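You operate a simulated robot arm through the tools that you are given. There is no shell and no other tool. Be economical: measure what you need, move in short steps, check, and stop when the job is done.

Carry out the task below with a simulated robot arm. There is one attempt and no reset: what you move stays moved.

## Task
Open the top drawer, take the gold ring from the pump end of the workbench and leave it in the inside of the top drawer, then shut the drawer. Put the chain piece on the pump end of the workbench away on the top of the chain board. Put the blue pot from the pump end of the workbench on the bearing there and the red pot on top of the blue cone there. Take the red pad and put it on the square board. Fetch the cardboard box from the pump end of the workbench and set it on the back of the workbench. Put the tube from the pump end of the workbench on top of the blue plastic box there. Shut the left drawer. Open the centre drawer, take the blue chain link on the top of the long table and put it away in the inside of the centre drawer and shut the drawer again. The order is free. Set down upright: pot, cardboard box, tube.

The check looks at the end state, three seconds after you hand in, the way a careful person would. Anything else that was tipped, shoved, dropped, spilled or broken makes it a failure.

## Robot
A 7-joint arm with a vacuum gripper on a trunk, on a base that drives. Base frame: it is fixed to the floor where the robot stands at the start and does not move with it; the origin is under the middle of the robot, x ahead of it, y to its left, z up. Lengths are in cm, angles in degrees, forces in N, time in s.
Its first joint turns from -166.0 to 166.0 degrees. Places, roughly: back of the workbench [120, -10, 90]; bearing (6x6x2 cm) [110, 80, 90]; blue chain link (6x3x3 cm) [-50, -410, 80]; cardboard box [100, 100, 100]; centre drawer [90, -170, 80]; chain piece [100, 50, 100]; cone (6x6x14 cm) [120, 90, 100]; inside of the centre drawer [90, -170, 70]; inside of the top drawer [90, 0, 70]; left drawer [60, -120, 80]; plastic box [75, 100, 100]; pot [100, 75, 100]; red pad (6x6x2 cm) [90, -10, 90]; ring [100, 50, 100]; square board [75, 25, 100]; top drawer [90, 0, 70]; top of the chain board [90, -200, 90]; tube (5x5x11 cm) [90, 100, 100]. Payload 1.06 kg.
Tool frame: the origin (TCP) lies in the middle of the cups' lips, and z points out of the cups. The gripper has 1 cup of 2.4 cm across, covering 2.4 by 2.4 cm (tool x, y); the bellows give 0.8 cm. With the vacuum on, a cup seals on a smooth face that it is pressed against (1 to 4 N); it does not hold porous or soft things. The pull reaches 23 N.
Orientation is that of the tool frame in the base frame, as a unit quaternion [x, y, z, w]. With the cups facing straight down, the tool's x points along the base's -x, its y along +y and its z along -z.

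## Interface
- The arm moves only by the tool apply_moves. Its argument "steps" is a list of rows, each a list of 3 entries, a list of its own where there are three numbers: the shift along the tool's x, y, z in units of 25 mm (1.0 is 25 mm), then the turn, a rotation vector about the tool's x, y, z in units of 4 degrees (1.0 is 4 degrees), then the vacuum: 1 switches it on, 0 off. In form: [[[dx, dy, dz], [rx, ry, rz], suction], ...]. A call has 1 to 20 rows; each row shifts and turns the commanded pose from where the row before left it, along the tool's axes as they then stand. A call with a number of a shift or a turn outside -1 to 1 is refused whole. Rows are played at 5 a second. More than 5 cm and 8.6 degrees between two rows, or a gripper value outside its range, and nothing of the call is played. A pose out of reach is approached as far as the arm can. The call stops where the force on the tool passes 40 N (or 10 N more than at its start, if that is more) or the arm is blocked; 0.2 s more then pass. The pull builds up within a second once a cup has sealed. Time passes only in rows, and 0.2 s behind the last, so rows that do not move give it time. It gives the time, the measured TCP pose, the force on the tool (base axes) and the pull of the vacuum at its end, in the units of the frame above (readings bear some noise), with the torque about the TCP (base axes, N m) and any sound that the robot's microphone picked up, and new pictures: "show" is both (left out), scene, wrist or none.
- Cameras (640 x 400 px; columns grow to the right, rows downward): "scene" is now at [18.09, 20.8, 147.23]; the picture's right is [-0.03, -1.00, 0.00], its down [-0.72, 0.02, -0.69] and it looks along [0.69, -0.02, -0.72] (base axes); focal length 271 px, centre (320, 200). "wrist" rides on the gripper at [7.8, 1.9, -9.6] in the tool frame; the picture's right is [-0.24, 0.97, 0.00], its down [-0.71, -0.17, -0.69] and it looks along [-0.67, -0.16, 0.73] (tool axes); focal length 243 px, centre (320, 200). There is no depth. A picture from a camera that has moved, and an enlarged one, comes with that camera's place and axes in the base frame and with its lens.
- base_move(legs): drives the robot by 1 to 6 legs, each [ahead, left, turn to the left] in cm, cm and degrees, along the robot's own axes; the way and the turn of a leg run together, so that a leg with both is an arc; at most 150 cm and 180 degrees a leg. The arm and the cameras ride along, it lands a little off, and it stops where it bumps. It gives what a move gives, and a new picture of the scene camera.
- head_to(pan, tilt): turns the head with the scene camera to pan (to the left, within 120 degrees either way) and tilt (down, from -29 to 69), counted from straight ahead of the robot. It gives what a move gives, and a new picture of the scene camera.
- enlarge(camera, box): a new picture of the part [left, top, right, bottom] of that camera's present view, enlarged. The clock stands still meanwhile.
- hand_in(): hands the job in; it is judged then, once.

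Go step by step. Nothing tells you exact positions but the pictures and the camera data: compare them with the known pose of the tool, close in by small moves and look again before you grip or let go. The budget is 535 turns and 360 pictures, counting those below and the enlarged ones. Unless the task says otherwise, let go and move clear before handing in, and close with one line.

The tools are called after "Call:" as a command line: name --argument value ..., lists and objects as JSON in quotes. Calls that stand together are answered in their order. apply_moves: Moves the arm, as the interface text tells. Its arguments: {"type":"object","properties":{"steps":{"type":"array","items":{"type":"array"}},"show":{"type":"string","enum":["both","scene","wrist","none"]}},"required":["steps"]} The other tools are called the same way: base_move (legs) drives the base; head_to (pan, tilt) turns the head that bears the scene camera; enlarge (camera, box) takes an enlarged picture of a part of a camera's view; hand_in () hands the job in.

At the start:

```text
time: 0.0
ee_pos: [58.09, 10.16, 116.06]
orientation: [0.0, 1.0, 0.001, 0.0]
contact_force: [-0.3, -0.5, 0.2]
torque: [-0.01, 0.04, -0.01]
pull: 0.0
robot x, y, heading: [0.09, 0.25, -0.1]
head pan, tilt: [-1.7, 46.4]
```

scene: 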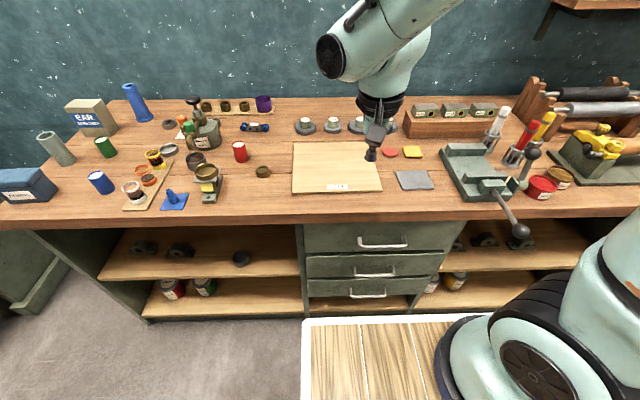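
wrist: 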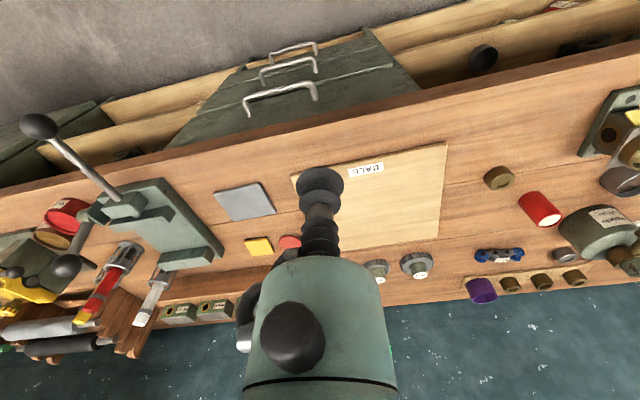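

I see the workbench with many items on its left (pump) end and the drawers below. I'll look closer at the left part and the middle.

Call:
enlarge --camera "scene" --box '[0, 70, 160, 230]'

Call:
enlarge --camera "scene" --box '[110, 80, 290, 220]'

Call:
enlarge --camera "scene" --box '[270, 90, 470, 220]'

```text
2.50 times, centred on (80, 150) of scene
camera zoom: at [18.09, 20.8, 147.23], right [-0.03, -1.0, 0.0], down [-0.72, 0.02, -0.69], along [0.69, -0.02, -0.72], focal length 677 px, centre (920, 325)
```

zoom: 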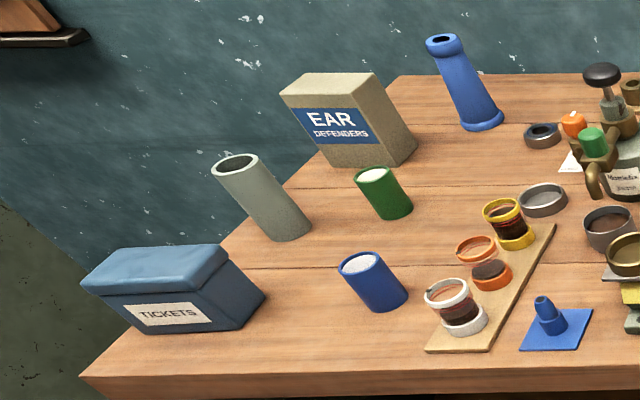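

```text
2.86 times, centred on (200, 150) of scene
camera zoom: at [18.09, 20.8, 147.23], right [-0.03, -1.0, 0.0], down [-0.72, 0.02, -0.69], along [0.69, -0.02, -0.72], focal length 774 px, centre (663, 343)
```

zoom: 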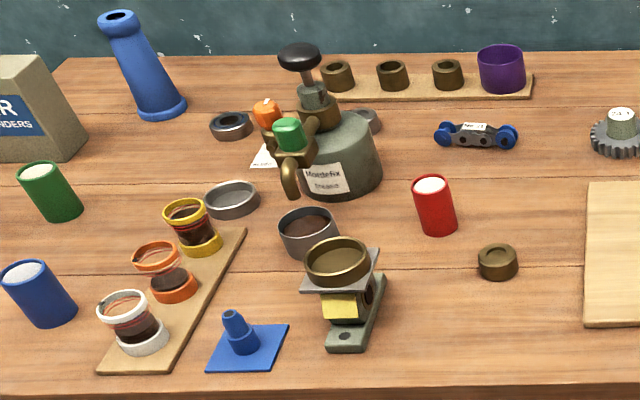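

```text
3.08 times, centred on (370, 155) of scene
camera zoom: at [18.09, 20.8, 147.23], right [-0.03, -1.0, 0.0], down [-0.72, 0.02, -0.69], along [0.69, -0.02, -0.72], focal length 834 px, centre (166, 338)
```

zoom: 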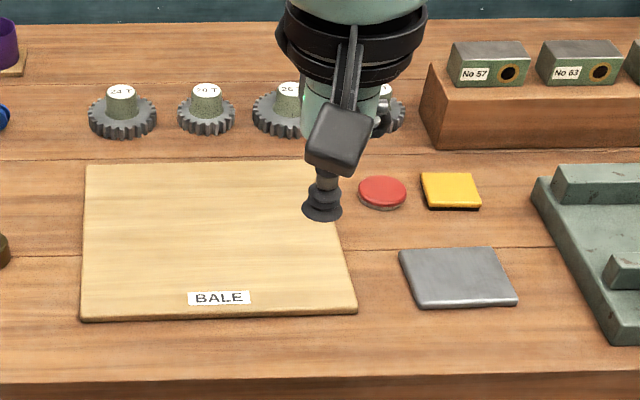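

The bench top sits near z≈90, with pots, tube, boxes, cone, bearing and chain piece at the left. I'll look at the right side with the head to find the chain board, other drawers and the long table.

Call:
head_to --pan -60 --tilt 20

Call:
head_to --pan -100 --tilt 15

Call:
head_to --pan 25 --tilt 45

```text
time: 1.3
ee_pos: [58.15, 10.09, 115.96]
orientation: [-0.001, 1.0, 0.0, 0.0]
contact_force: [0.7, 0.0, -0.3]
torque: [0.0, 0.03, 0.0]
pull: 0.1
robot x, y, heading: [-0.04, -0.09, 0.1]
head pan, tilt: [-60.0, 20.0]
camera scene: at [14.74, 12.98, 151.29], right [-0.87, -0.5, 0.0], down [-0.17, 0.3, -0.94], along [0.47, -0.81, -0.34], focal length 271 px, centre (320, 200)
```

scene: 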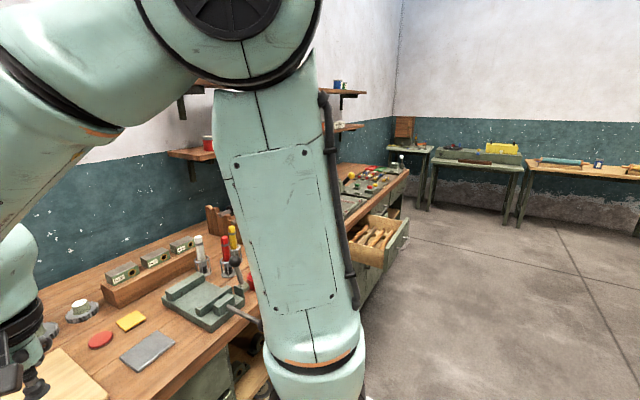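

```text
time: 2.4
ee_pos: [58.1, 10.24, 116.11]
orientation: [0.001, 1.0, 0.0, 0.0]
contact_force: [0.2, -0.2, 0.5]
torque: [-0.01, -0.01, -0.01]
pull: 0.2
robot x, y, heading: [0.04, -0.13, -0.1]
head pan, tilt: [-100.0, 15.0]
camera scene: at [8.46, 11.84, 152.11], right [-0.98, 0.17, 0.0], down [0.04, 0.26, -0.97], along [-0.17, -0.95, -0.26], focal length 271 px, centre (320, 200)
```

scene: 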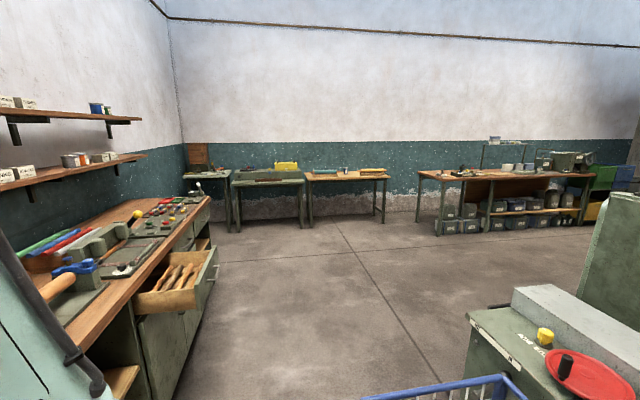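

```text
time: 4.4
ee_pos: [58.18, 10.11, 116.25]
orientation: [0.0, 1.0, 0.0, 0.0]
contact_force: [-0.3, 1.0, 0.1]
torque: [-0.01, -0.01, 0.01]
pull: 0.1
robot x, y, heading: [-0.04, 0.08, -0.3]
head pan, tilt: [25.0, 45.0]
camera scene: at [17.45, 24.47, 147.43], right [0.42, -0.91, 0.0], down [-0.64, -0.3, -0.71], along [0.64, 0.3, -0.71], focal length 271 px, centre (320, 200)
```

scene: 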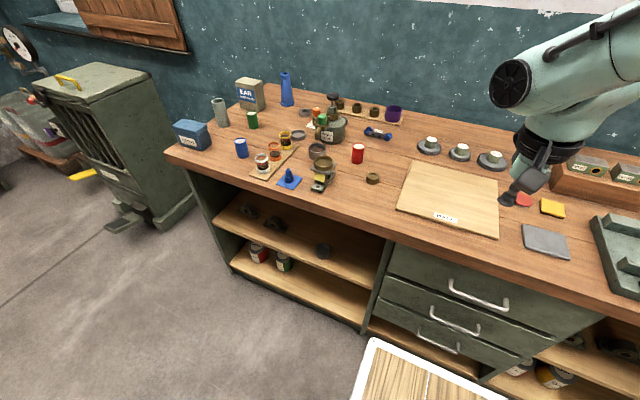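

The long bench continues right with the open left drawer, and the long table is across the room. I'll look at the robot's own base and front, then zoom on the stacked brass thing.

Call:
enlarge --camera "scene" --box '[230, 90, 400, 200]'

Call:
head_to --pan 0 --tilt 69

```text
3.64 times, centred on (315, 145) of scene
camera zoom: at [17.45, 24.47, 147.43], right [0.42, -0.91, 0.0], down [-0.64, -0.3, -0.71], along [0.64, 0.3, -0.71], focal length 985 px, centre (338, 400)
```

zoom: 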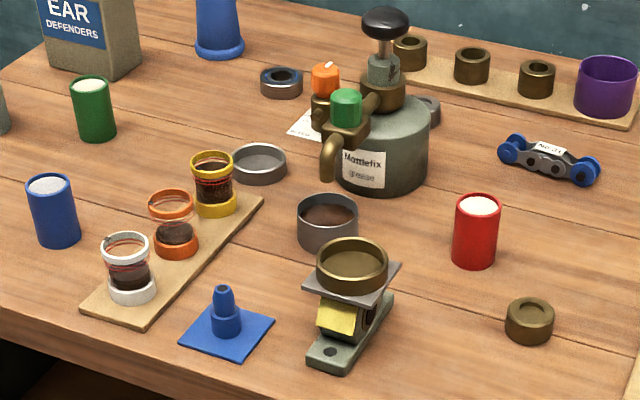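

```text
time: 5.3
ee_pos: [58.17, 10.23, 116.15]
orientation: [0.0, 1.0, 0.001, 0.0]
contact_force: [0.6, -0.6, -0.9]
torque: [0.02, 0.01, 0.05]
pull: 0.1
robot x, y, heading: [0.12, 0.15, 0.0]
head pan, tilt: [0.0, 68.8]
camera scene: at [15.68, 21.04, 144.54], right [0.0, -1.0, 0.0], down [-0.93, 0.0, -0.36], along [0.36, 0.0, -0.93], focal length 271 px, centre (320, 200)
```

scene: 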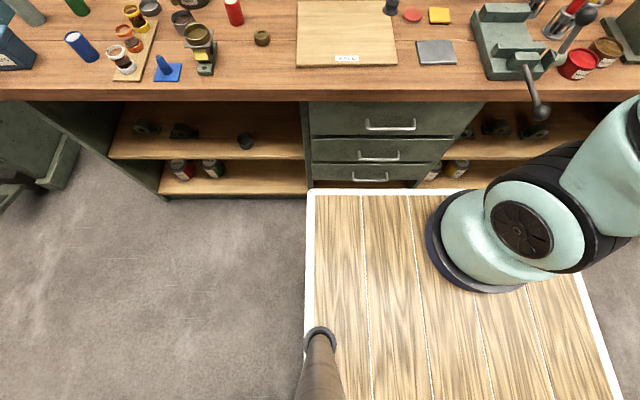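

The deck I see below is the robot's own trunk top (z≈105), with bench edge at x≈65 and pad at about (95,-6,90). I'll drive 10 cm closer and look again.

Call:
base_move --legs '[[12, 0, 0]]'

Call:
head_to --pan 0 --tilt 50

```text
time: 6.5
ee_pos: [69.98, 10.23, 116.09]
orientation: [0.0, 1.0, -0.001, 0.0]
contact_force: [-0.5, 0.2, -0.4]
torque: [0.01, 0.0, 0.0]
pull: 0.0
robot x, y, heading: [12.02, -0.24, -0.1]
head pan, tilt: [0.0, 68.8]
camera scene: at [27.67, 21.04, 144.54], right [0.0, -1.0, 0.0], down [-0.93, 0.0, -0.36], along [0.36, 0.0, -0.93], focal length 271 px, centre (320, 200)
```

scene: 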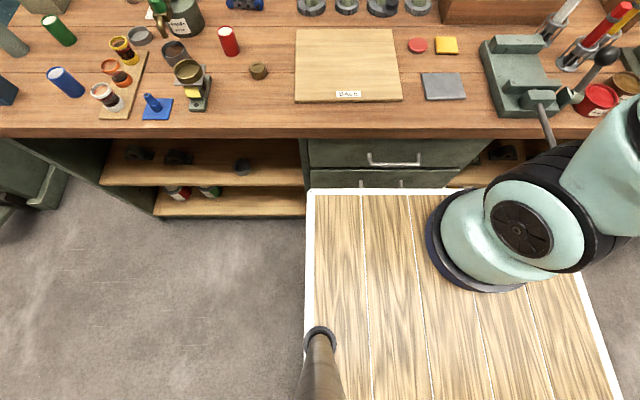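

```text
time: 7.3
ee_pos: [70.05, 10.19, 116.09]
orientation: [0.0, 1.0, 0.001, 0.001]
contact_force: [-1.2, 0.2, 0.4]
torque: [-0.01, 0.07, 0.0]
pull: 0.0
robot x, y, heading: [11.94, 0.06, 0.0]
head pan, tilt: [0.0, 50.0]
camera scene: at [29.77, 21.04, 146.73], right [0.0, -1.0, 0.0], down [-0.77, 0.0, -0.64], along [0.64, 0.0, -0.77], focal length 271 px, centre (320, 200)
```

scene: 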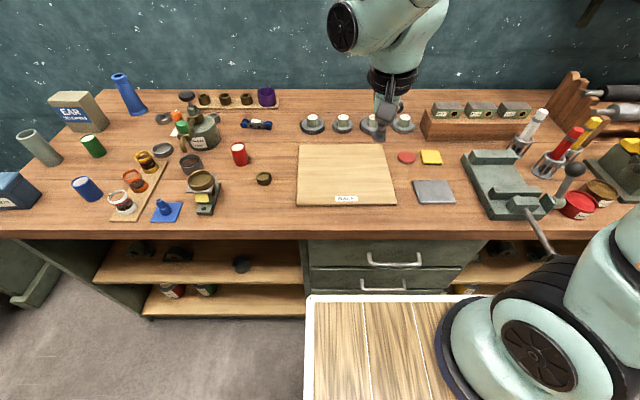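

The pad is at about (95,-6), z≈90. I'll move above it and check with the wrist camera.

Call:
apply_moves --steps '[[[-0.91, -0.6, 0.4], [0, 0, 0], 0], [[-0.91, -0.6, 0.4], [0, 0, 0], 0], [[-0.91, -0.6, 0.4], [0, 0, 0], 0], [[-0.91, -0.6, 0.4], [0, 0, 0], 0], [[-0.91, -0.6, 0.4], [0, 0, 0], 0], [[-0.91, -0.6, 0.4], [0, 0, 0], 0], [[-0.91, -0.6, 0.4], [0, 0, 0], 0], [[-0.91, -0.6, 0.4], [0, 0, 0], 0], [[-0.91, -0.6, 0.4], [0, 0, 0], 0], [[-0.91, -0.6, 0.4], [0, 0, 0], 0], [[-0.91, -0.6, 0.4], [0, 0, 0], 0], [[0, 0, 0], [0, 0, 0], 0]]'

```text
time: 9.9
ee_pos: [95.03, -6.61, 105.16]
orientation: [0.0, 1.0, 0.001, 0.0]
contact_force: [1.3, -0.1, -0.6]
torque: [-0.01, -0.02, -0.01]
pull: 0.0
robot x, y, heading: [12.14, -0.21, 0.1]
head pan, tilt: [0.0, 50.0]
camera scene: at [29.77, 21.04, 146.74], right [0.0, -1.0, 0.0], down [-0.77, 0.0, -0.64], along [0.64, 0.0, -0.77], focal length 271 px, centre (320, 200)
camera wrist: at [87.16, -4.57, 114.6], right [0.23, 0.97, 0.0], down [0.71, -0.17, 0.69], along [0.67, -0.16, -0.73], focal length 243 px, centre (320, 200)
```

scene: 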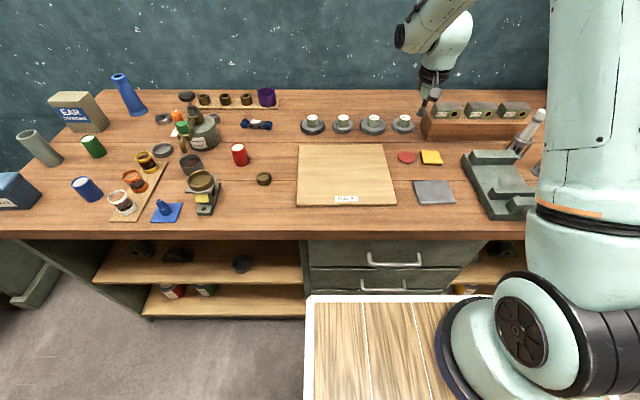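
wrist: 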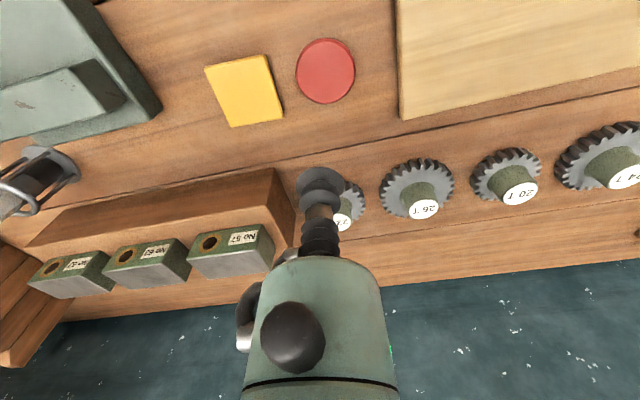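

Pad centre by wrist ray is (94,-5.9). I'll descend near it, then press gently with the vacuum on.

Call:
apply_moves --steps '[[[0.4, 0.28, 0.8], [0, 0, 0], 0], [[0, 0, 1], [0, 0, 0], 0], [[0, 0, 1], [0, 0, 0], 0], [[0, 0, 1], [0, 0, 0], 0], [[0, 0, 0.8], [0, 0, 0], 1], [[0, 0, 0.4], [0, 0, 0], 1], [[0, 0, 0.2], [0, 0, 0], 1], [[0, 0, 0.1], [0, 0, 0], 1], [[0, 0, 0], [0, 0, 0], 1]]' --show "wrist"

```text
time: 11.9
ee_pos: [94.05, -5.61, 91.8]
orientation: [0.001, 1.0, 0.0, 0.0]
contact_force: [0.8, -0.1, -0.6]
torque: [0.01, -0.01, 0.01]
pull: 0.1
robot x, y, heading: [11.84, -0.45, 0.1]
head pan, tilt: [0.0, 50.0]
camera wrist: at [86.26, -3.62, 101.27], right [0.24, 0.97, 0.0], down [0.71, -0.17, 0.69], along [0.67, -0.16, -0.73], focal length 243 px, centre (320, 200)
```

wrist: 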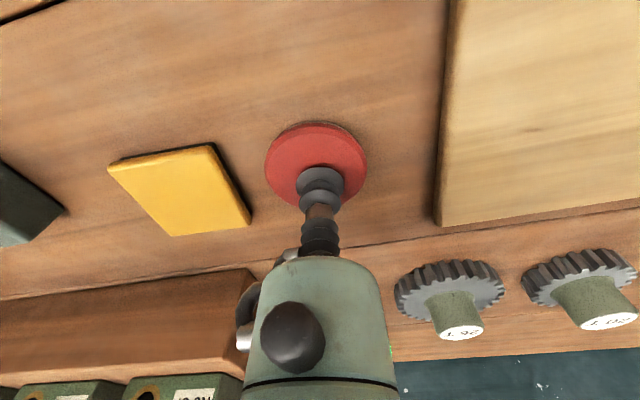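

Well centred above the pad; continuing down in small steps.

Call:
apply_moves --steps '[[[0, 0, 0.2], [0, 0, 0], 1], [[0, 0, 0.2], [0, 0, 0], 1], [[0, 0, 0.1], [0, 0, 0], 1], [[0, 0, 0.1], [0, 0, 0], 1], [[0, 0, 0], [0, 0, 0], 1]]' --show "none"

```text
time: 13.2
ee_pos: [94.19, -5.57, 90.39]
orientation: [0.0, 1.0, 0.0, 0.001]
contact_force: [-2.3, 7.2, 16.5]
torque: [-0.03, -0.01, -0.01]
pull: 22.4
robot x, y, heading: [11.68, 0.27, -0.3]
head pan, tilt: [0.0, 50.0]
```

Pad held. I'll lift it, carry it to the board's middle (87,12) and lower.

Call:
apply_moves --steps '[[[0, 0, -1], [0, 0, 0], 1], [[0, 0, -1], [0, 0, 0], 1], [[0.35, 0.88, 0], [0, 0, 0], 1], [[0.35, 0.88, 0], [0, 0, 0], 1], [[0.35, 0.88, 0], [0, 0, 0], 1], [[0.35, 0.88, 0], [0, 0, 0], 1], [[0.35, 0.88, 0], [0, 0, 0], 1], [[0.35, 0.88, 0], [0, 0, 0], 1], [[0.35, 0.88, 0], [0, 0, 0], 1], [[0.35, 0.88, 0], [0, 0, 0], 1], [[0, 0, 0.6], [0, 0, 0], 1], [[0, 0, 0], [0, 0, 0], 1]]'

```text
time: 15.8
ee_pos: [86.99, 11.99, 93.83]
orientation: [0.0, 1.0, 0.0, -0.001]
contact_force: [0.6, 0.0, 0.0]
torque: [-0.01, 0.02, 0.02]
pull: 22.8
robot x, y, heading: [11.85, -0.04, 0.1]
head pan, tilt: [0.0, 50.0]
camera scene: at [29.77, 21.04, 146.74], right [0.0, -1.0, 0.0], down [-0.77, 0.0, -0.64], along [0.64, 0.0, -0.77], focal length 271 px, centre (320, 200)
camera wrist: at [79.23, 13.95, 103.39], right [0.23, 0.97, 0.0], down [0.71, -0.17, 0.69], along [0.67, -0.16, -0.73], focal length 243 px, centre (320, 200)
```

scene: 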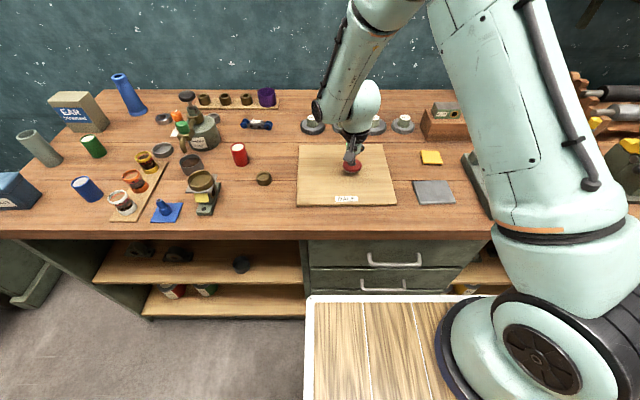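
wrist: 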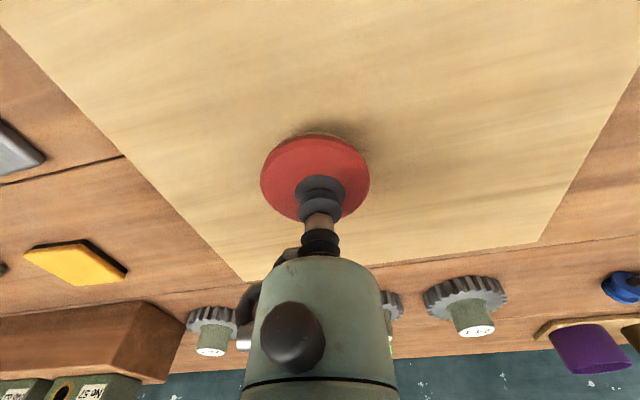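

Pad is over the board. Lower in fine steps.

Call:
apply_moves --steps '[[[0, 0, 0.3], [0, 0, 0], 1], [[0, 0, 0.2], [0, 0, 0], 1], [[0, 0, 0.1], [0, 0, 0], 1], [[0, 0, 0], [0, 0, 0], 1]]' --show "none"

```text
time: 16.8
ee_pos: [87.13, 11.93, 92.3]
orientation: [0.0, 1.0, 0.001, 0.0]
contact_force: [0.0, 0.4, 0.0]
torque: [0.01, 0.01, 0.04]
pull: 23.6
robot x, y, heading: [11.98, 0.25, 0.1]
head pan, tilt: [0.0, 50.0]
```

Call:
apply_moves --steps '[[[0, 0, 0.1], [0, 0, 0], 1], [[0, 0, 0.05], [0, 0, 0], 1], [[0, 0, 0], [0, 0, 0], 1]]' --show "wrist"

```text
time: 17.6
ee_pos: [87.18, 12.04, 91.94]
orientation: [0.0, 1.0, 0.0, 0.0]
contact_force: [-0.5, -0.3, 1.5]
torque: [-0.01, -0.04, 0.0]
pull: 22.8
robot x, y, heading: [12.19, -0.09, 0.1]
head pan, tilt: [0.0, 50.0]
camera wrist: at [79.24, 13.9, 101.48], right [0.24, 0.97, 0.0], down [0.71, -0.17, 0.69], along [0.67, -0.16, -0.73], focal length 243 px, centre (320, 200)
```

wrist: 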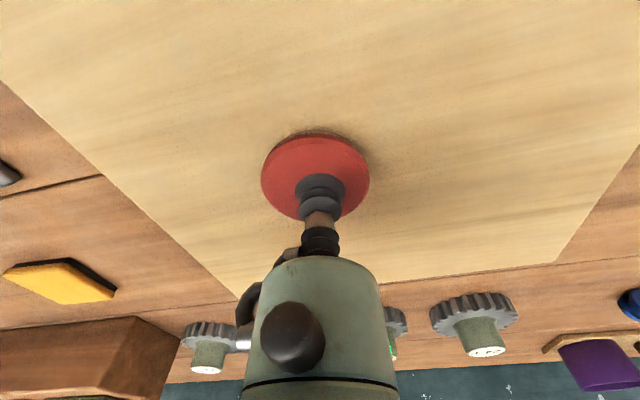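

Pad rests on the board at light force. Release, rise, and then move back to set up for the drawer.

Call:
apply_moves --steps '[[[0, 0, 0], [0, 0, 0], 0], [[0, 0, 0], [0, 0, 0], 0], [[0, 0, 0], [0, 0, 0], 0], [[0, 0, 0], [0, 0, 0], 0], [[0, 0, -0.2], [0, 0, 0], 0], [[0, 0, -0.4], [0, 0, 0], 0], [[0, 0, -1], [0, 0, 0], 0], [[0, 0, -1], [0, 0, 0], 0], [[0, 0, -1], [0, 0, 0], 0]]'

```text
time: 19.6
ee_pos: [87.0, 11.81, 101.0]
orientation: [0.0, 1.0, 0.0, 0.0]
contact_force: [-0.3, 0.5, 0.6]
torque: [0.03, 0.0, -0.03]
pull: 0.0
robot x, y, heading: [11.85, -0.04, 0.1]
head pan, tilt: [0.0, 50.0]
camera scene: at [29.8, 21.05, 146.73], right [0.0, -1.0, 0.0], down [-0.77, 0.0, -0.64], along [0.64, 0.0, -0.77], focal length 271 px, centre (320, 200)
camera wrist: at [79.19, 13.67, 110.47], right [0.24, 0.97, 0.0], down [0.71, -0.17, 0.68], along [0.67, -0.16, -0.73], focal length 243 px, centre (320, 200)
```

scene: 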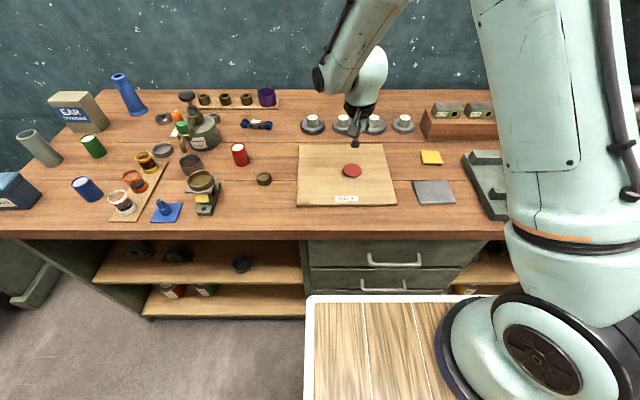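
wrist: 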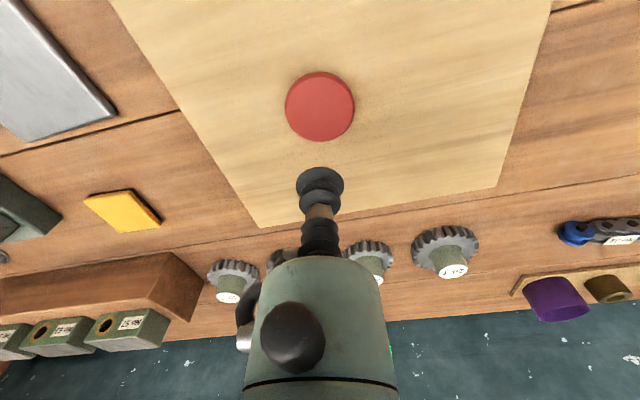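

The pad sits nicely on the board. I'll raise the arm and back the robot off about 40 cm to open the top drawer.

Call:
apply_moves --steps '[[[0, 0, -1], [0, 0, 0], 0], [[0, 0, -1], [0, 0, 0], 0], [[0, 0, 0], [0, 0, 0], 0]]' --show "none"

Call:
base_move --legs '[[-40, 0, 0]]'

Call:
apply_moves --steps '[[[0, 0, 0], [0, -1, 0], 0], [[0, 0, 0], [0, -1, 0], 0], [[0, 0, 0], [0, -1, 0], 0], [[0, 0, 0], [0, -1, 0], 0], [[0, 0, 0], [0, -1, 0], 0], [[0, 0, 0], [0, -1, 0], 0], [[0, 0, 0], [0, -1, 0], 0], [[0, 0, 0], [0, -1, 0], 0], [[0, 0, 0], [0, -1, 0], 0], [[0, 0, 0], [0, -1, 0], 0], [[0, 0, 0], [0, -1, 0], 0], [[0, 0, 0], [0, -1, 0], 0], [[0, 0, 0], [0, -1, 0], 0], [[0, 0, 0], [0, -1, 0], 0], [[0, 0, 0], [0, -1, 0], 0], [[0, 0, 0], [0, -1, 0], 0], [[0, 0, 0], [0, -1, 0], 0], [[0, 0, 0], [0, -1, 0], 0], [[0, 0, 0], [0, -1, 0], 0], [[0, 0, 0], [0, -1, 0], 0]]' --show "none"

Call:
apply_moves --steps '[[[0, 0, 0], [0, -1, 0], 0], [[0, 0, 0], [0, -1, 0], 0], [[0, 0, 0], [0, -0.5, 0], 0], [[0, 0, 0], [0, 0, 0], 0]]' --show "both"

```text
time: 20.4
ee_pos: [87.06, 11.88, 105.93]
orientation: [0.0, 1.0, 0.0, 0.0]
contact_force: [0.3, 0.6, 0.1]
torque: [-0.01, -0.01, 0.02]
pull: 0.0
robot x, y, heading: [11.88, 0.0, 0.1]
head pan, tilt: [0.0, 50.0]
```

```text
time: 22.9
ee_pos: [47.18, 10.77, 105.94]
orientation: [0.01, 1.0, 0.0, 0.0]
contact_force: [0.3, 0.1, 1.0]
torque: [0.01, 0.0, 0.01]
pull: 0.1
robot x, y, heading: [-28.08, 0.69, -1.2]
head pan, tilt: [0.0, 50.0]
camera scene: at [-10.02, 21.08, 146.74], right [-0.02, -1.0, 0.0], down [-0.77, 0.02, -0.64], along [0.64, -0.01, -0.77], focal length 271 px, centre (320, 200)
```

scene: 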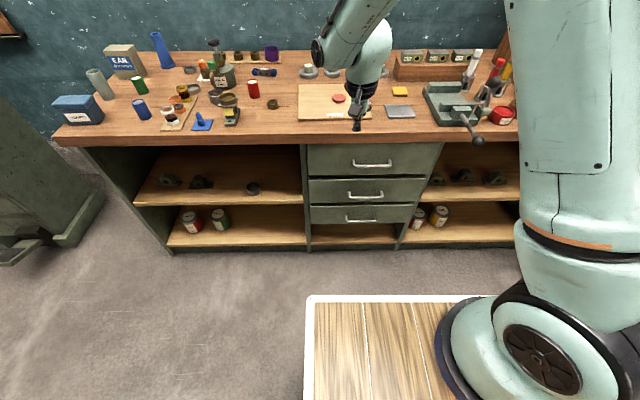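

```text
time: 27.1
ee_pos: [47.16, 10.77, 105.97]
orientation: [0.008, 0.766, -0.006, 0.643]
contact_force: [0.9, 0.2, -0.5]
torque: [-0.05, 0.0, 0.0]
pull: 0.0
robot x, y, heading: [-28.07, 0.17, -0.8]
head pan, tilt: [0.0, 50.0]
```

```text
time: 28.1
ee_pos: [47.24, 11.04, 105.92]
orientation: [0.008, 0.707, -0.008, 0.707]
contact_force: [-0.7, -0.6, 0.6]
torque: [0.0, -0.03, 0.01]
pull: 0.0
robot x, y, heading: [-27.99, 0.3, -1.1]
head pan, tilt: [0.0, 50.0]
camera scene: at [-10.02, 21.09, 146.73], right [-0.02, -1.0, 0.0], down [-0.77, 0.02, -0.64], along [0.64, -0.01, -0.77], focal length 271 px, centre (320, 200)
camera wrist: at [37.67, 13.04, 98.05], right [0.02, 0.97, 0.24], down [-0.69, -0.16, 0.71], along [0.72, -0.18, 0.67], focal length 243 px, centre (320, 200)
```

scene: 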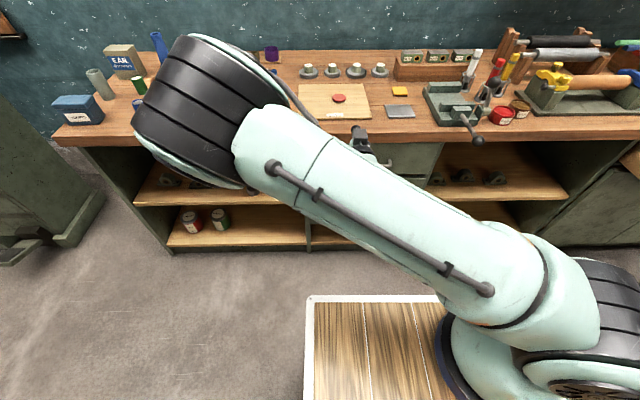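
wrist: 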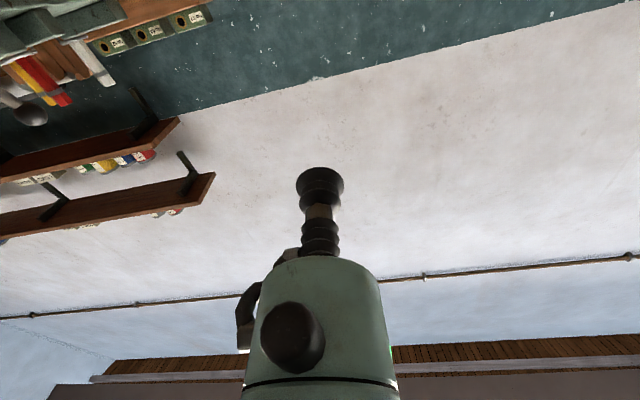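

The tool now faces the drawers. The top drawer face spans about y −26…25, z 68…84; I'll aim left of the handle at (y 14, z 77).

Call:
apply_moves --steps '[[[0.97, 0.1, 0], [0, 0, 0], 0], [[0.97, 0.1, 0], [0, 0, 0], 0], [[0.97, 0.1, 0], [0, 0, 0], 0], [[0.97, 0.1, 0], [0, 0, 0], 0], [[0.97, 0.1, 0], [0, 0, 0], 0], [[0.97, 0.1, 0], [0, 0, 0], 0], [[0.97, 0.1, 0], [0, 0, 0], 0], [[0.97, 0.1, 0], [0, 0, 0], 0], [[0.97, 0.1, 0], [0, 0, 0], 0], [[0.97, 0.1, 0], [0, 0, 0], 0], [[0.97, 0.1, 0], [0, 0, 0], 0], [[0.97, 0.1, 0], [0, 0, 0], 0], [[0, 0, 0.9], [0, 0, 0], 0], [[0, 0, 0.9], [0, 0, 0], 0], [[0, 0, 0.9], [0, 0, 0], 0], [[0, 0, 0.9], [0, 0, 0], 0], [[0, 0, 0], [0, 0, 0], 0]]'

```text
time: 31.6
ee_pos: [56.42, 13.54, 76.86]
orientation: [0.006, 0.707, -0.006, 0.707]
contact_force: [-0.2, 0.5, -0.4]
torque: [-0.01, 0.01, 0.01]
pull: 0.0
robot x, y, heading: [-28.14, 0.75, -1.2]
head pan, tilt: [0.0, 50.0]
camera scene: at [-10.01, 21.09, 146.73], right [-0.02, -1.0, 0.0], down [-0.77, 0.02, -0.64], along [0.64, -0.01, -0.77], focal length 271 px, centre (320, 200)
camera wrist: at [46.85, 15.61, 69.0], right [0.02, 0.97, 0.23], down [-0.69, -0.16, 0.71], along [0.73, -0.18, 0.67], focal length 243 px, centre (320, 200)
```

scene: 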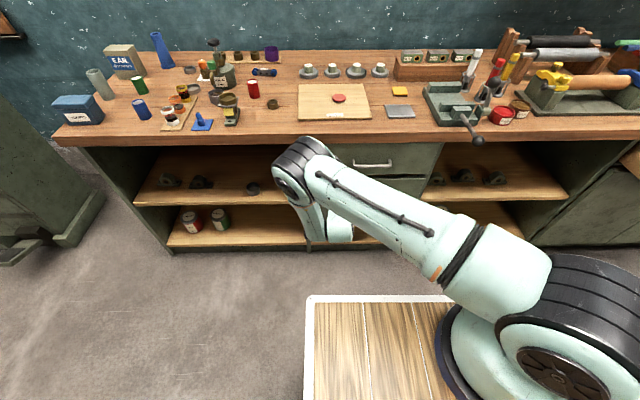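
wrist: 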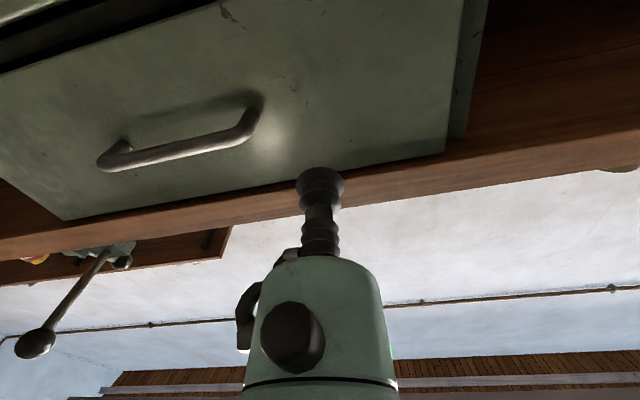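

The aim point lies on the face left of the handle with clearance. I'll approach and press gently.

Call:
apply_moves --steps '[[[0, 0, 0.9], [0, 0, 0], 0], [[0, 0, 0.9], [0, 0, 0], 0], [[0, 0, 0.9], [0, 0, 0], 1], [[0, 0, 0.4], [0, 0, 0], 1], [[0, 0, 0.2], [0, 0, 0], 1], [[0, 0, 0], [0, 0, 0], 1]]' --show "wrist"

```text
time: 33.0
ee_pos: [64.51, 13.45, 76.88]
orientation: [0.007, 0.707, -0.008, 0.707]
contact_force: [-0.2, 0.9, 0.4]
torque: [0.01, 0.01, 0.02]
pull: 0.0
robot x, y, heading: [-28.39, 0.73, -0.9]
head pan, tilt: [0.0, 50.0]
camera wrist: at [55.0, 15.59, 69.1], right [0.02, 0.97, 0.24], down [-0.69, -0.16, 0.71], along [0.73, -0.18, 0.67], focal length 243 px, centre (320, 200)
```

wrist: 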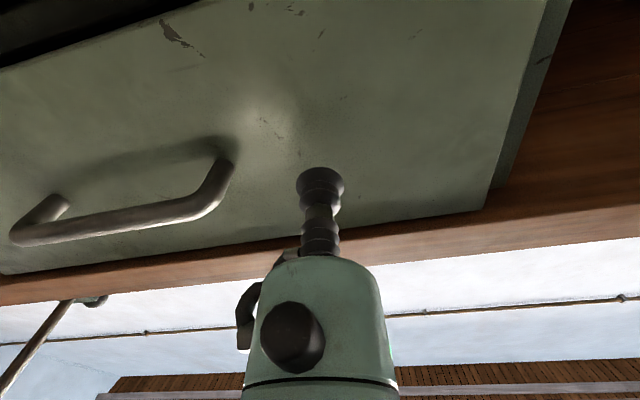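

Call:
apply_moves --steps '[[[0, 0, 0.25], [0, 0, 0], 1], [[0, 0, 0.25], [0, 0, 0], 1], [[0, 0, 0.15], [0, 0, 0], 1], [[0, 0, 0], [0, 0, 0], 1], [[0, 0, 0], [0, 0, 0], 1]]' --show "none"

```text
time: 34.2
ee_pos: [66.19, 13.37, 76.85]
orientation: [0.008, 0.707, -0.008, 0.707]
contact_force: [0.4, -0.9, 0.9]
torque: [-0.01, 0.01, 0.0]
pull: 0.1
robot x, y, heading: [-28.38, 0.41, -1.2]
head pan, tilt: [0.0, 50.0]
```

Call:
apply_moves --steps '[[[0, 0, 0.15], [0, 0, 0], 1], [[0, 0, 0.15], [0, 0, 0], 1], [[0, 0, 0.1], [0, 0, 0], 1], [[0, 0, 0], [0, 0, 0], 1]]' --show "none"

```text
time: 35.2
ee_pos: [67.2, 13.34, 76.85]
orientation: [0.007, 0.707, -0.008, 0.707]
contact_force: [0.4, 0.1, 0.5]
torque: [0.0, 0.0, 0.01]
pull: 0.0
robot x, y, heading: [-28.4, 0.43, -1.3]
head pan, tilt: [0.0, 50.0]
```

Call:
apply_moves --steps '[[[0, 0, 0.15], [0, 0, 0], 1], [[0, 0, 0.15], [0, 0, 0], 1], [[0, 0, 0.1], [0, 0, 0], 1], [[0, 0, 0], [0, 0, 0], 1]]' --show "wrist"

```text
time: 36.2
ee_pos: [68.1, 13.32, 76.88]
orientation: [0.007, 0.707, -0.007, 0.707]
contact_force: [-3.8, -1.7, 7.9]
torque: [-0.06, 0.03, 0.06]
pull: 23.0
robot x, y, heading: [-27.96, 0.38, -1.2]
head pan, tilt: [0.0, 50.0]
camera wrist: at [58.57, 15.54, 69.02], right [0.02, 0.97, 0.24], down [-0.69, -0.16, 0.71], along [0.72, -0.18, 0.67], focal length 243 px, centre (320, 200)
```

wrist: 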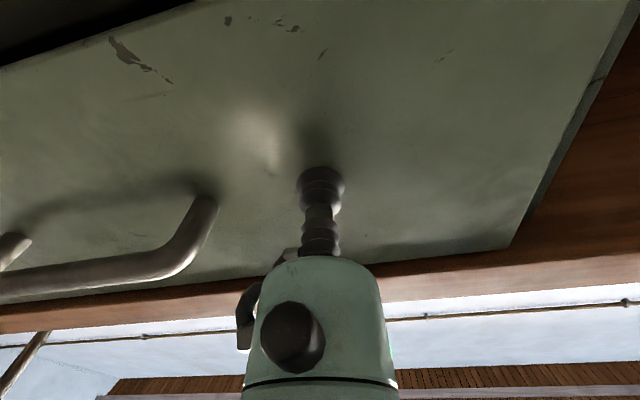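

Sealed at 23 N pull. Now pull the drawer out slowly.

Call:
apply_moves --steps '[[[0, -0.005, -0.2], [0, 0, 0], 1], [[0, -0.005, -0.3], [0, 0, 0], 1], [[0, -0.007, -0.4], [0, 0, 0], 1], [[0, -0.007, -0.4], [0, 0, 0], 1], [[0, -0.007, -0.4], [0, 0, 0], 1], [[0, -0.007, -0.4], [0, 0, 0], 1], [[0, 0, 0], [0, 0, 0], 1]]'

```text
time: 37.9
ee_pos: [62.65, 13.34, 76.72]
orientation: [0.008, 0.707, -0.008, 0.707]
contact_force: [-0.3, 3.7, 8.8]
torque: [-0.04, 0.07, 0.04]
pull: 23.2
robot x, y, heading: [-28.31, 0.44, -1.3]
head pan, tilt: [0.0, 50.0]
camera scene: at [-10.06, 21.09, 146.74], right [-0.02, -1.0, 0.0], down [-0.77, 0.02, -0.64], along [0.64, -0.01, -0.77], focal length 271 px, centre (320, 200)
camera wrist: at [53.13, 15.49, 68.87], right [0.02, 0.97, 0.24], down [-0.69, -0.16, 0.71], along [0.72, -0.18, 0.67], focal length 243 px, centre (320, 200)
```

scene: 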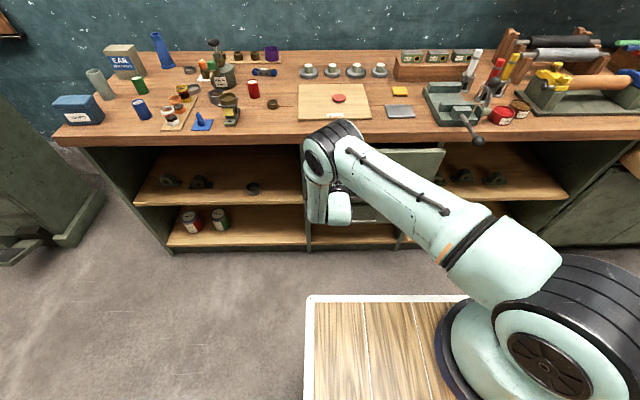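
wrist: 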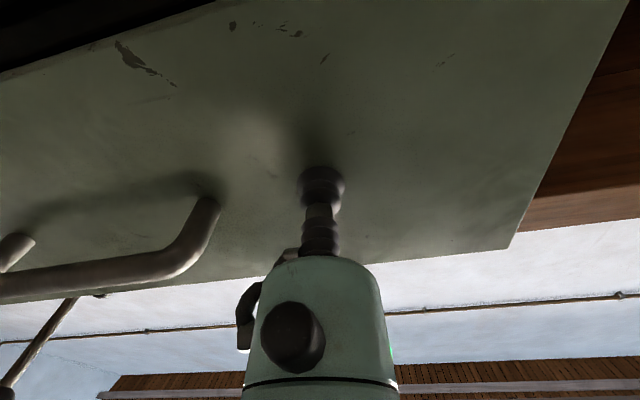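

The drawer is moving out (about 5 cm). I'll continue pulling about 17 cm more.

Call:
apply_moves --steps '[[[0, -0.007, -0.5], [0, 0, 0], 1], [[0, -0.01, -0.5], [0, 0, 0], 1], [[0, -0.01, -0.5], [0, 0, 0], 1], [[0, -0.01, -0.5], [0, 0, 0], 1], [[0, -0.01, -0.5], [0, 0, 0], 1], [[0, -0.01, -0.5], [0, 0, 0], 1], [[0, -0.01, -0.5], [0, 0, 0], 1], [[0, -0.01, -0.5], [0, 0, 0], 1], [[0, -0.01, -0.5], [0, 0, 0], 1], [[0, -0.01, -0.5], [0, 0, 0], 1], [[0, -0.01, -0.5], [0, 0, 0], 1], [[0, -0.01, -0.5], [0, 0, 0], 1], [[0, -0.01, -0.3], [0, 0, 0], 1], [[0, -0.01, -0.1], [0, 0, 0], 1], [[0, 0, 0], [0, 0, 0], 1]]'

```text
time: 41.0
ee_pos: [46.85, 13.28, 76.89]
orientation: [0.007, 0.707, -0.007, 0.708]
contact_force: [0.4, -8.3, 7.0]
torque: [-0.02, -0.02, 0.01]
pull: 22.4
robot x, y, heading: [-28.22, 0.33, -1.4]
head pan, tilt: [0.0, 50.0]
camera scene: at [-10.04, 21.05, 146.74], right [-0.02, -1.0, 0.0], down [-0.77, 0.02, -0.64], along [0.64, -0.01, -0.77], focal length 271 px, centre (320, 200)
camera wrist: at [37.23, 15.5, 69.05], right [0.02, 0.97, 0.24], down [-0.69, -0.16, 0.71], along [0.72, -0.18, 0.67], focal length 243 px, centre (320, 200)
```

scene: 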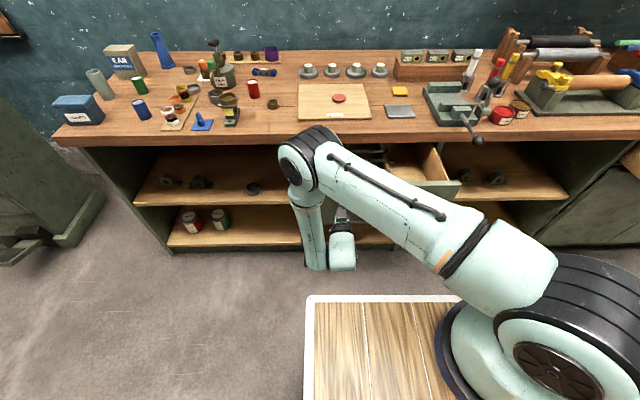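
wrist: 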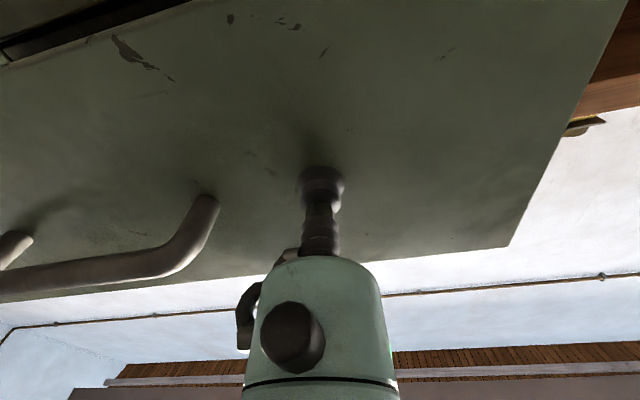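

Drawer is out about 21 cm (face at x≈46.7). Release, back off, and raise.

Call:
apply_moves --steps '[[[0, 0, 0], [0, 0, 0], 0], [[0, 0, 0], [0, 0, 0], 0], [[0, 0, 0], [0, 0, 0], 0], [[0, 0, 0], [0, 0, 0], 0], [[0, 0, -0.3], [0, 0, 0], 0], [[0, 0, -0.8], [0, 0, 0], 0], [[0, 0, -0.9], [0, 0, 0], 0], [[-1, 0, -0.5], [0, 0, 0], 0], [[-1, 0, 0], [0, 0, 0], 0], [[-1, 0, 0], [0, 0, 0], 0], [[-1, 0, 0], [0, 0, 0], 0], [[-1, 0, 0], [0, 0, 0], 0], [[-1, 0, 0], [0, 0, 0], 0], [[-1, 0, 0], [0, 0, 0], 0], [[-1, 0, 0], [0, 0, 0], 0], [[-1, 0, 0], [0, 0, 0], 0], [[-1, 0, 0], [0, 0, 0], 0], [[-1, 0, 0], [0, 0, 0], 0], [[-1, 0, 0], [0, 0, 0], 0], [[0, 0, 0], [0, 0, 0], 0]]' --show "scene"

Call:
apply_moves --steps '[[[0, 0, 0], [0, 1, 0], 0], [[0, 0, 0], [0, 1, 0], 0], [[0, 0, 0], [0, 1, 0], 0], [[0, 0, 0], [0, 1, 0], 0], [[0, 0, 0], [0, 1, 0], 0], [[0, 0, 0], [0, 1, 0], 0], [[0, 0, 0], [0, 1, 0], 0], [[0, 0, 0], [0, 1, 0], 0], [[0, 0, 0], [0, 1, 0], 0], [[0, 0, 0], [0, 1, 0], 0], [[0, 0, 0], [0, 1, 0], 0], [[0, 0, 0], [0, 1, 0], 0], [[0, 0, 0], [0, 1, 0], 0], [[0, 0, 0], [0, 1, 0], 0], [[0, 0, 0], [0, 1, 0], 0], [[0, 0, 0], [0, 1, 0], 0], [[0, 0, 0], [0, 1, 0], 0], [[0, 0, 0], [0, 1, 0], 0], [[0, 0, 0], [0, 1, 0], 0], [[0, 0, 0], [0, 1, 0], 0]]' --show "none"

Call:
apply_moves --steps '[[[0, 0, 0], [0, 1, 0], 0], [[0, 0, 0], [0, 1, 0], 0], [[0, 0, 0], [0, 0.5, 0], 0], [[0, 0, 0], [0, 0, 0], 0]]' --show "both"

```text
time: 45.2
ee_pos: [40.68, 13.41, 106.6]
orientation: [0.008, 0.707, -0.007, 0.707]
contact_force: [0.9, -0.5, 0.2]
torque: [0.0, 0.0, 0.0]
pull: 0.1
robot x, y, heading: [-28.22, 0.49, -1.7]
head pan, tilt: [0.0, 50.0]
camera scene: at [-10.01, 21.09, 146.73], right [-0.02, -1.0, 0.0], down [-0.77, 0.02, -0.64], along [0.64, -0.01, -0.77], focal length 271 px, centre (320, 200)
```

scene: 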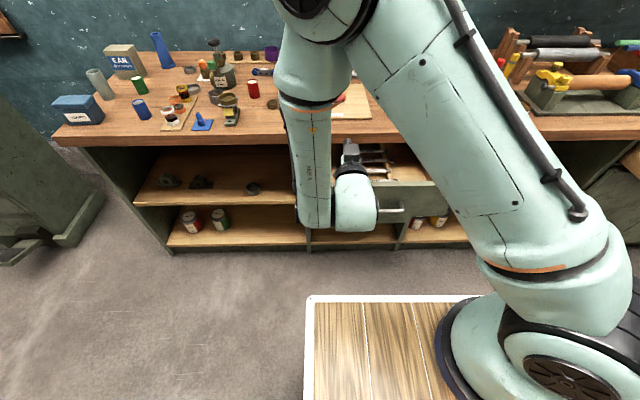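

```text
time: 49.5
ee_pos: [40.55, 13.47, 106.85]
orientation: [0.009, 0.996, -0.001, 0.086]
contact_force: [0.1, 0.5, 1.0]
torque: [0.01, 0.02, -0.01]
pull: 0.1
robot x, y, heading: [-28.39, 0.49, -1.1]
head pan, tilt: [0.0, 50.0]
```

```text
time: 50.5
ee_pos: [40.59, 13.39, 106.96]
orientation: [0.011, 1.0, 0.0, 0.0]
contact_force: [-0.9, 1.1, -0.1]
torque: [-0.01, 0.01, -0.02]
pull: 0.0
robot x, y, heading: [-28.23, 0.63, -1.2]
head pan, tilt: [0.0, 50.0]
camera scene: at [-10.02, 21.08, 146.74], right [-0.02, -1.0, 0.0], down [-0.77, 0.02, -0.64], along [0.64, -0.01, -0.77], focal length 271 px, centre (320, 200)
camera wrist: at [32.76, 15.57, 116.45], right [0.26, 0.97, 0.0], down [0.7, -0.19, 0.68], along [0.66, -0.17, -0.73], focal length 243 px, centre (320, 200)
```

scene: 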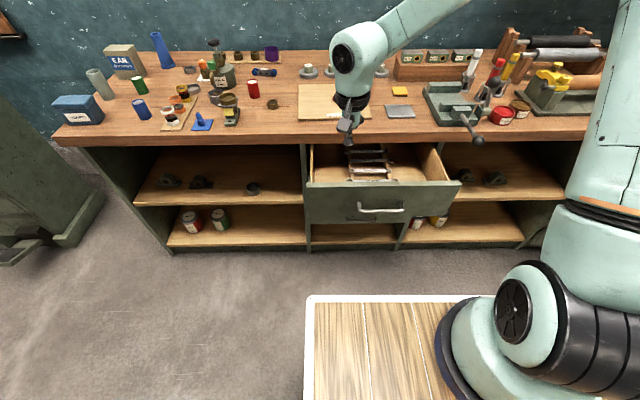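
wrist: 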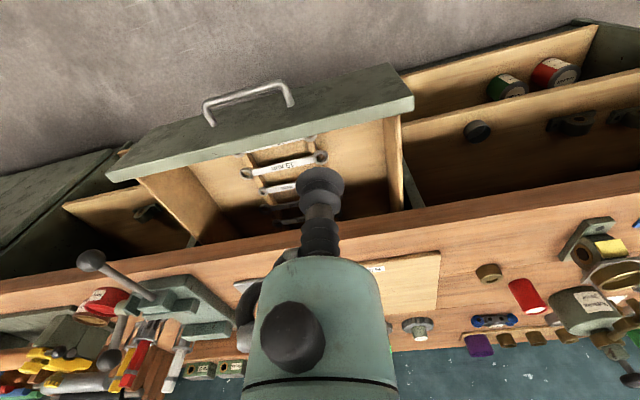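

The drawer is open, with wrenches in its middle and free floor on the left. Now I drive forward and left to reach the ring, and inspect it.

Call:
base_move --legs '[[0, 25, 1], [26, 0, 0]]'

Call:
head_to --pan 10 --tilt 55

Call:
enlarge --camera "scene" --box '[90, 40, 330, 190]'

```text
time: 53.7
ee_pos: [66.08, 38.52, 106.86]
orientation: [0.003, 1.0, 0.0, 0.001]
contact_force: [0.0, -0.5, -0.7]
torque: [0.03, 0.0, 0.02]
pull: 0.0
robot x, y, heading: [-2.52, 24.43, -0.4]
head pan, tilt: [0.0, 50.0]
camera scene: at [15.4, 45.46, 146.73], right [-0.01, -1.0, 0.0], down [-0.77, 0.01, -0.64], along [0.64, 0.0, -0.77], focal length 271 px, centre (320, 200)
```

scene: 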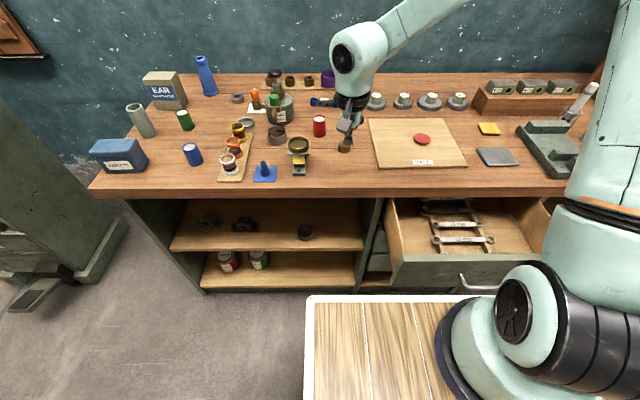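

```text
time: 54.4
ee_pos: [66.16, 38.42, 106.95]
orientation: [0.004, 1.0, 0.0, 0.0]
contact_force: [-0.2, -0.4, -0.3]
torque: [-0.03, 0.02, -0.01]
pull: 0.0
robot x, y, heading: [-2.81, 24.62, -0.7]
head pan, tilt: [10.0, 55.0]
camera scene: at [14.8, 46.71, 146.09], right [0.17, -0.99, 0.0], down [-0.81, -0.14, -0.57], along [0.57, 0.1, -0.82], focal length 271 px, centre (320, 200)
```

scene: 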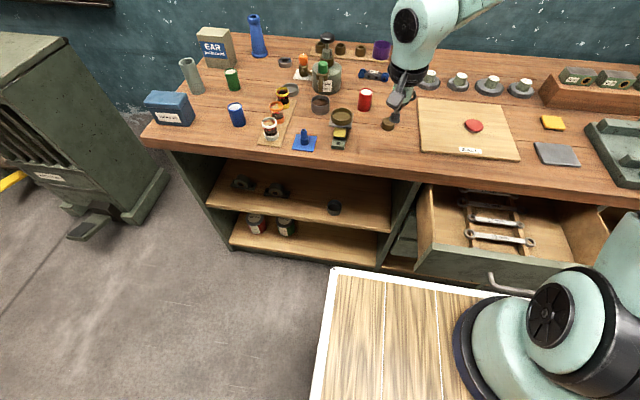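

```text
2.67 times, centred on (210, 115) of scene
camera zoom: at [14.8, 46.71, 146.09], right [0.17, -0.99, 0.0], down [-0.81, -0.14, -0.57], along [0.57, 0.1, -0.82], focal length 722 px, centre (613, 427)
```

zoom: 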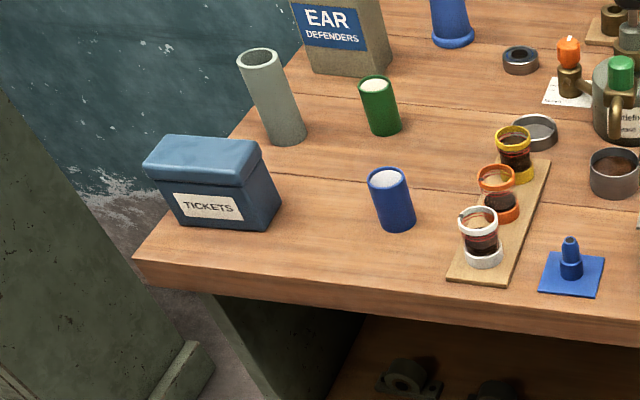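

Moving the TCP above the lone brass piece near (85.4,37.8) to inspect by wrist camera.

Call:
apply_moves --steps '[[[-0.9, 0, 0.1], [0, 0, 0], 0], [[-0.9, 0, 0.3], [0, 0, 0], 0], [[-0.9, 0, 0.3], [0, 0, 0], 0], [[-0.9, 0, 0.3], [0, 0, 0], 0], [[-0.9, 0, 0.3], [0, 0, 0], 0], [[-0.9, 0, 0.3], [0, 0, 0], 0], [[-0.9, 0, 0.3], [0, 0, 0], 0], [[-0.9, 0, 0.3], [0, 0, 0], 0], [[-0.4, 0, 0], [0, 0, 0], 0], [[0, 0, 0], [0, 0, 0], 0]]' --show "wrist"

Call:
enlarge --camera "wrist" --box '[220, 20, 420, 145]'

```text
time: 56.6
ee_pos: [85.09, 38.29, 101.53]
orientation: [0.003, 1.0, 0.0, 0.0]
contact_force: [0.3, -0.5, -0.4]
torque: [0.03, 0.01, 0.0]
pull: 0.0
robot x, y, heading: [-2.43, 24.36, -0.6]
head pan, tilt: [10.0, 55.0]
camera wrist: at [77.31, 40.3, 111.03], right [0.24, 0.97, 0.0], down [0.71, -0.18, 0.69], along [0.66, -0.17, -0.73], focal length 243 px, centre (320, 200)
```

wrist: 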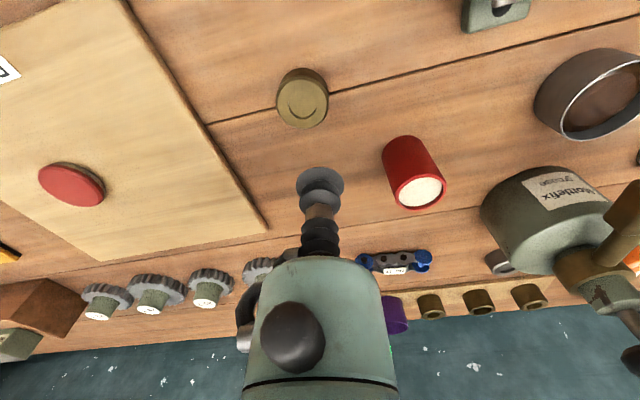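

```text
3.20 times, centred on (320, 82) of wrist
camera zoom: at [77.31, 40.3, 111.03], right [0.24, 0.97, 0.0], down [0.71, -0.18, 0.69], along [0.66, -0.17, -0.73], focal length 776 px, centre (320, 576)
```

zoom: 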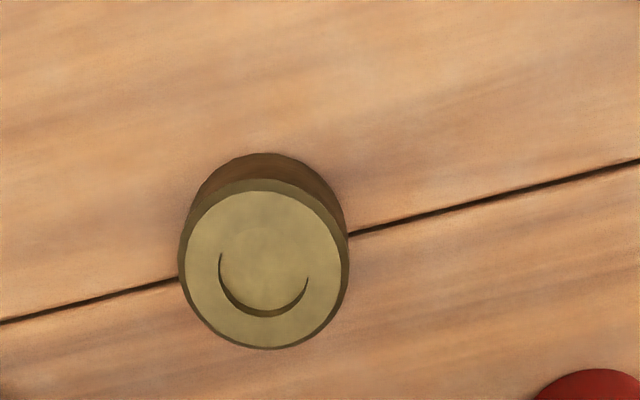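

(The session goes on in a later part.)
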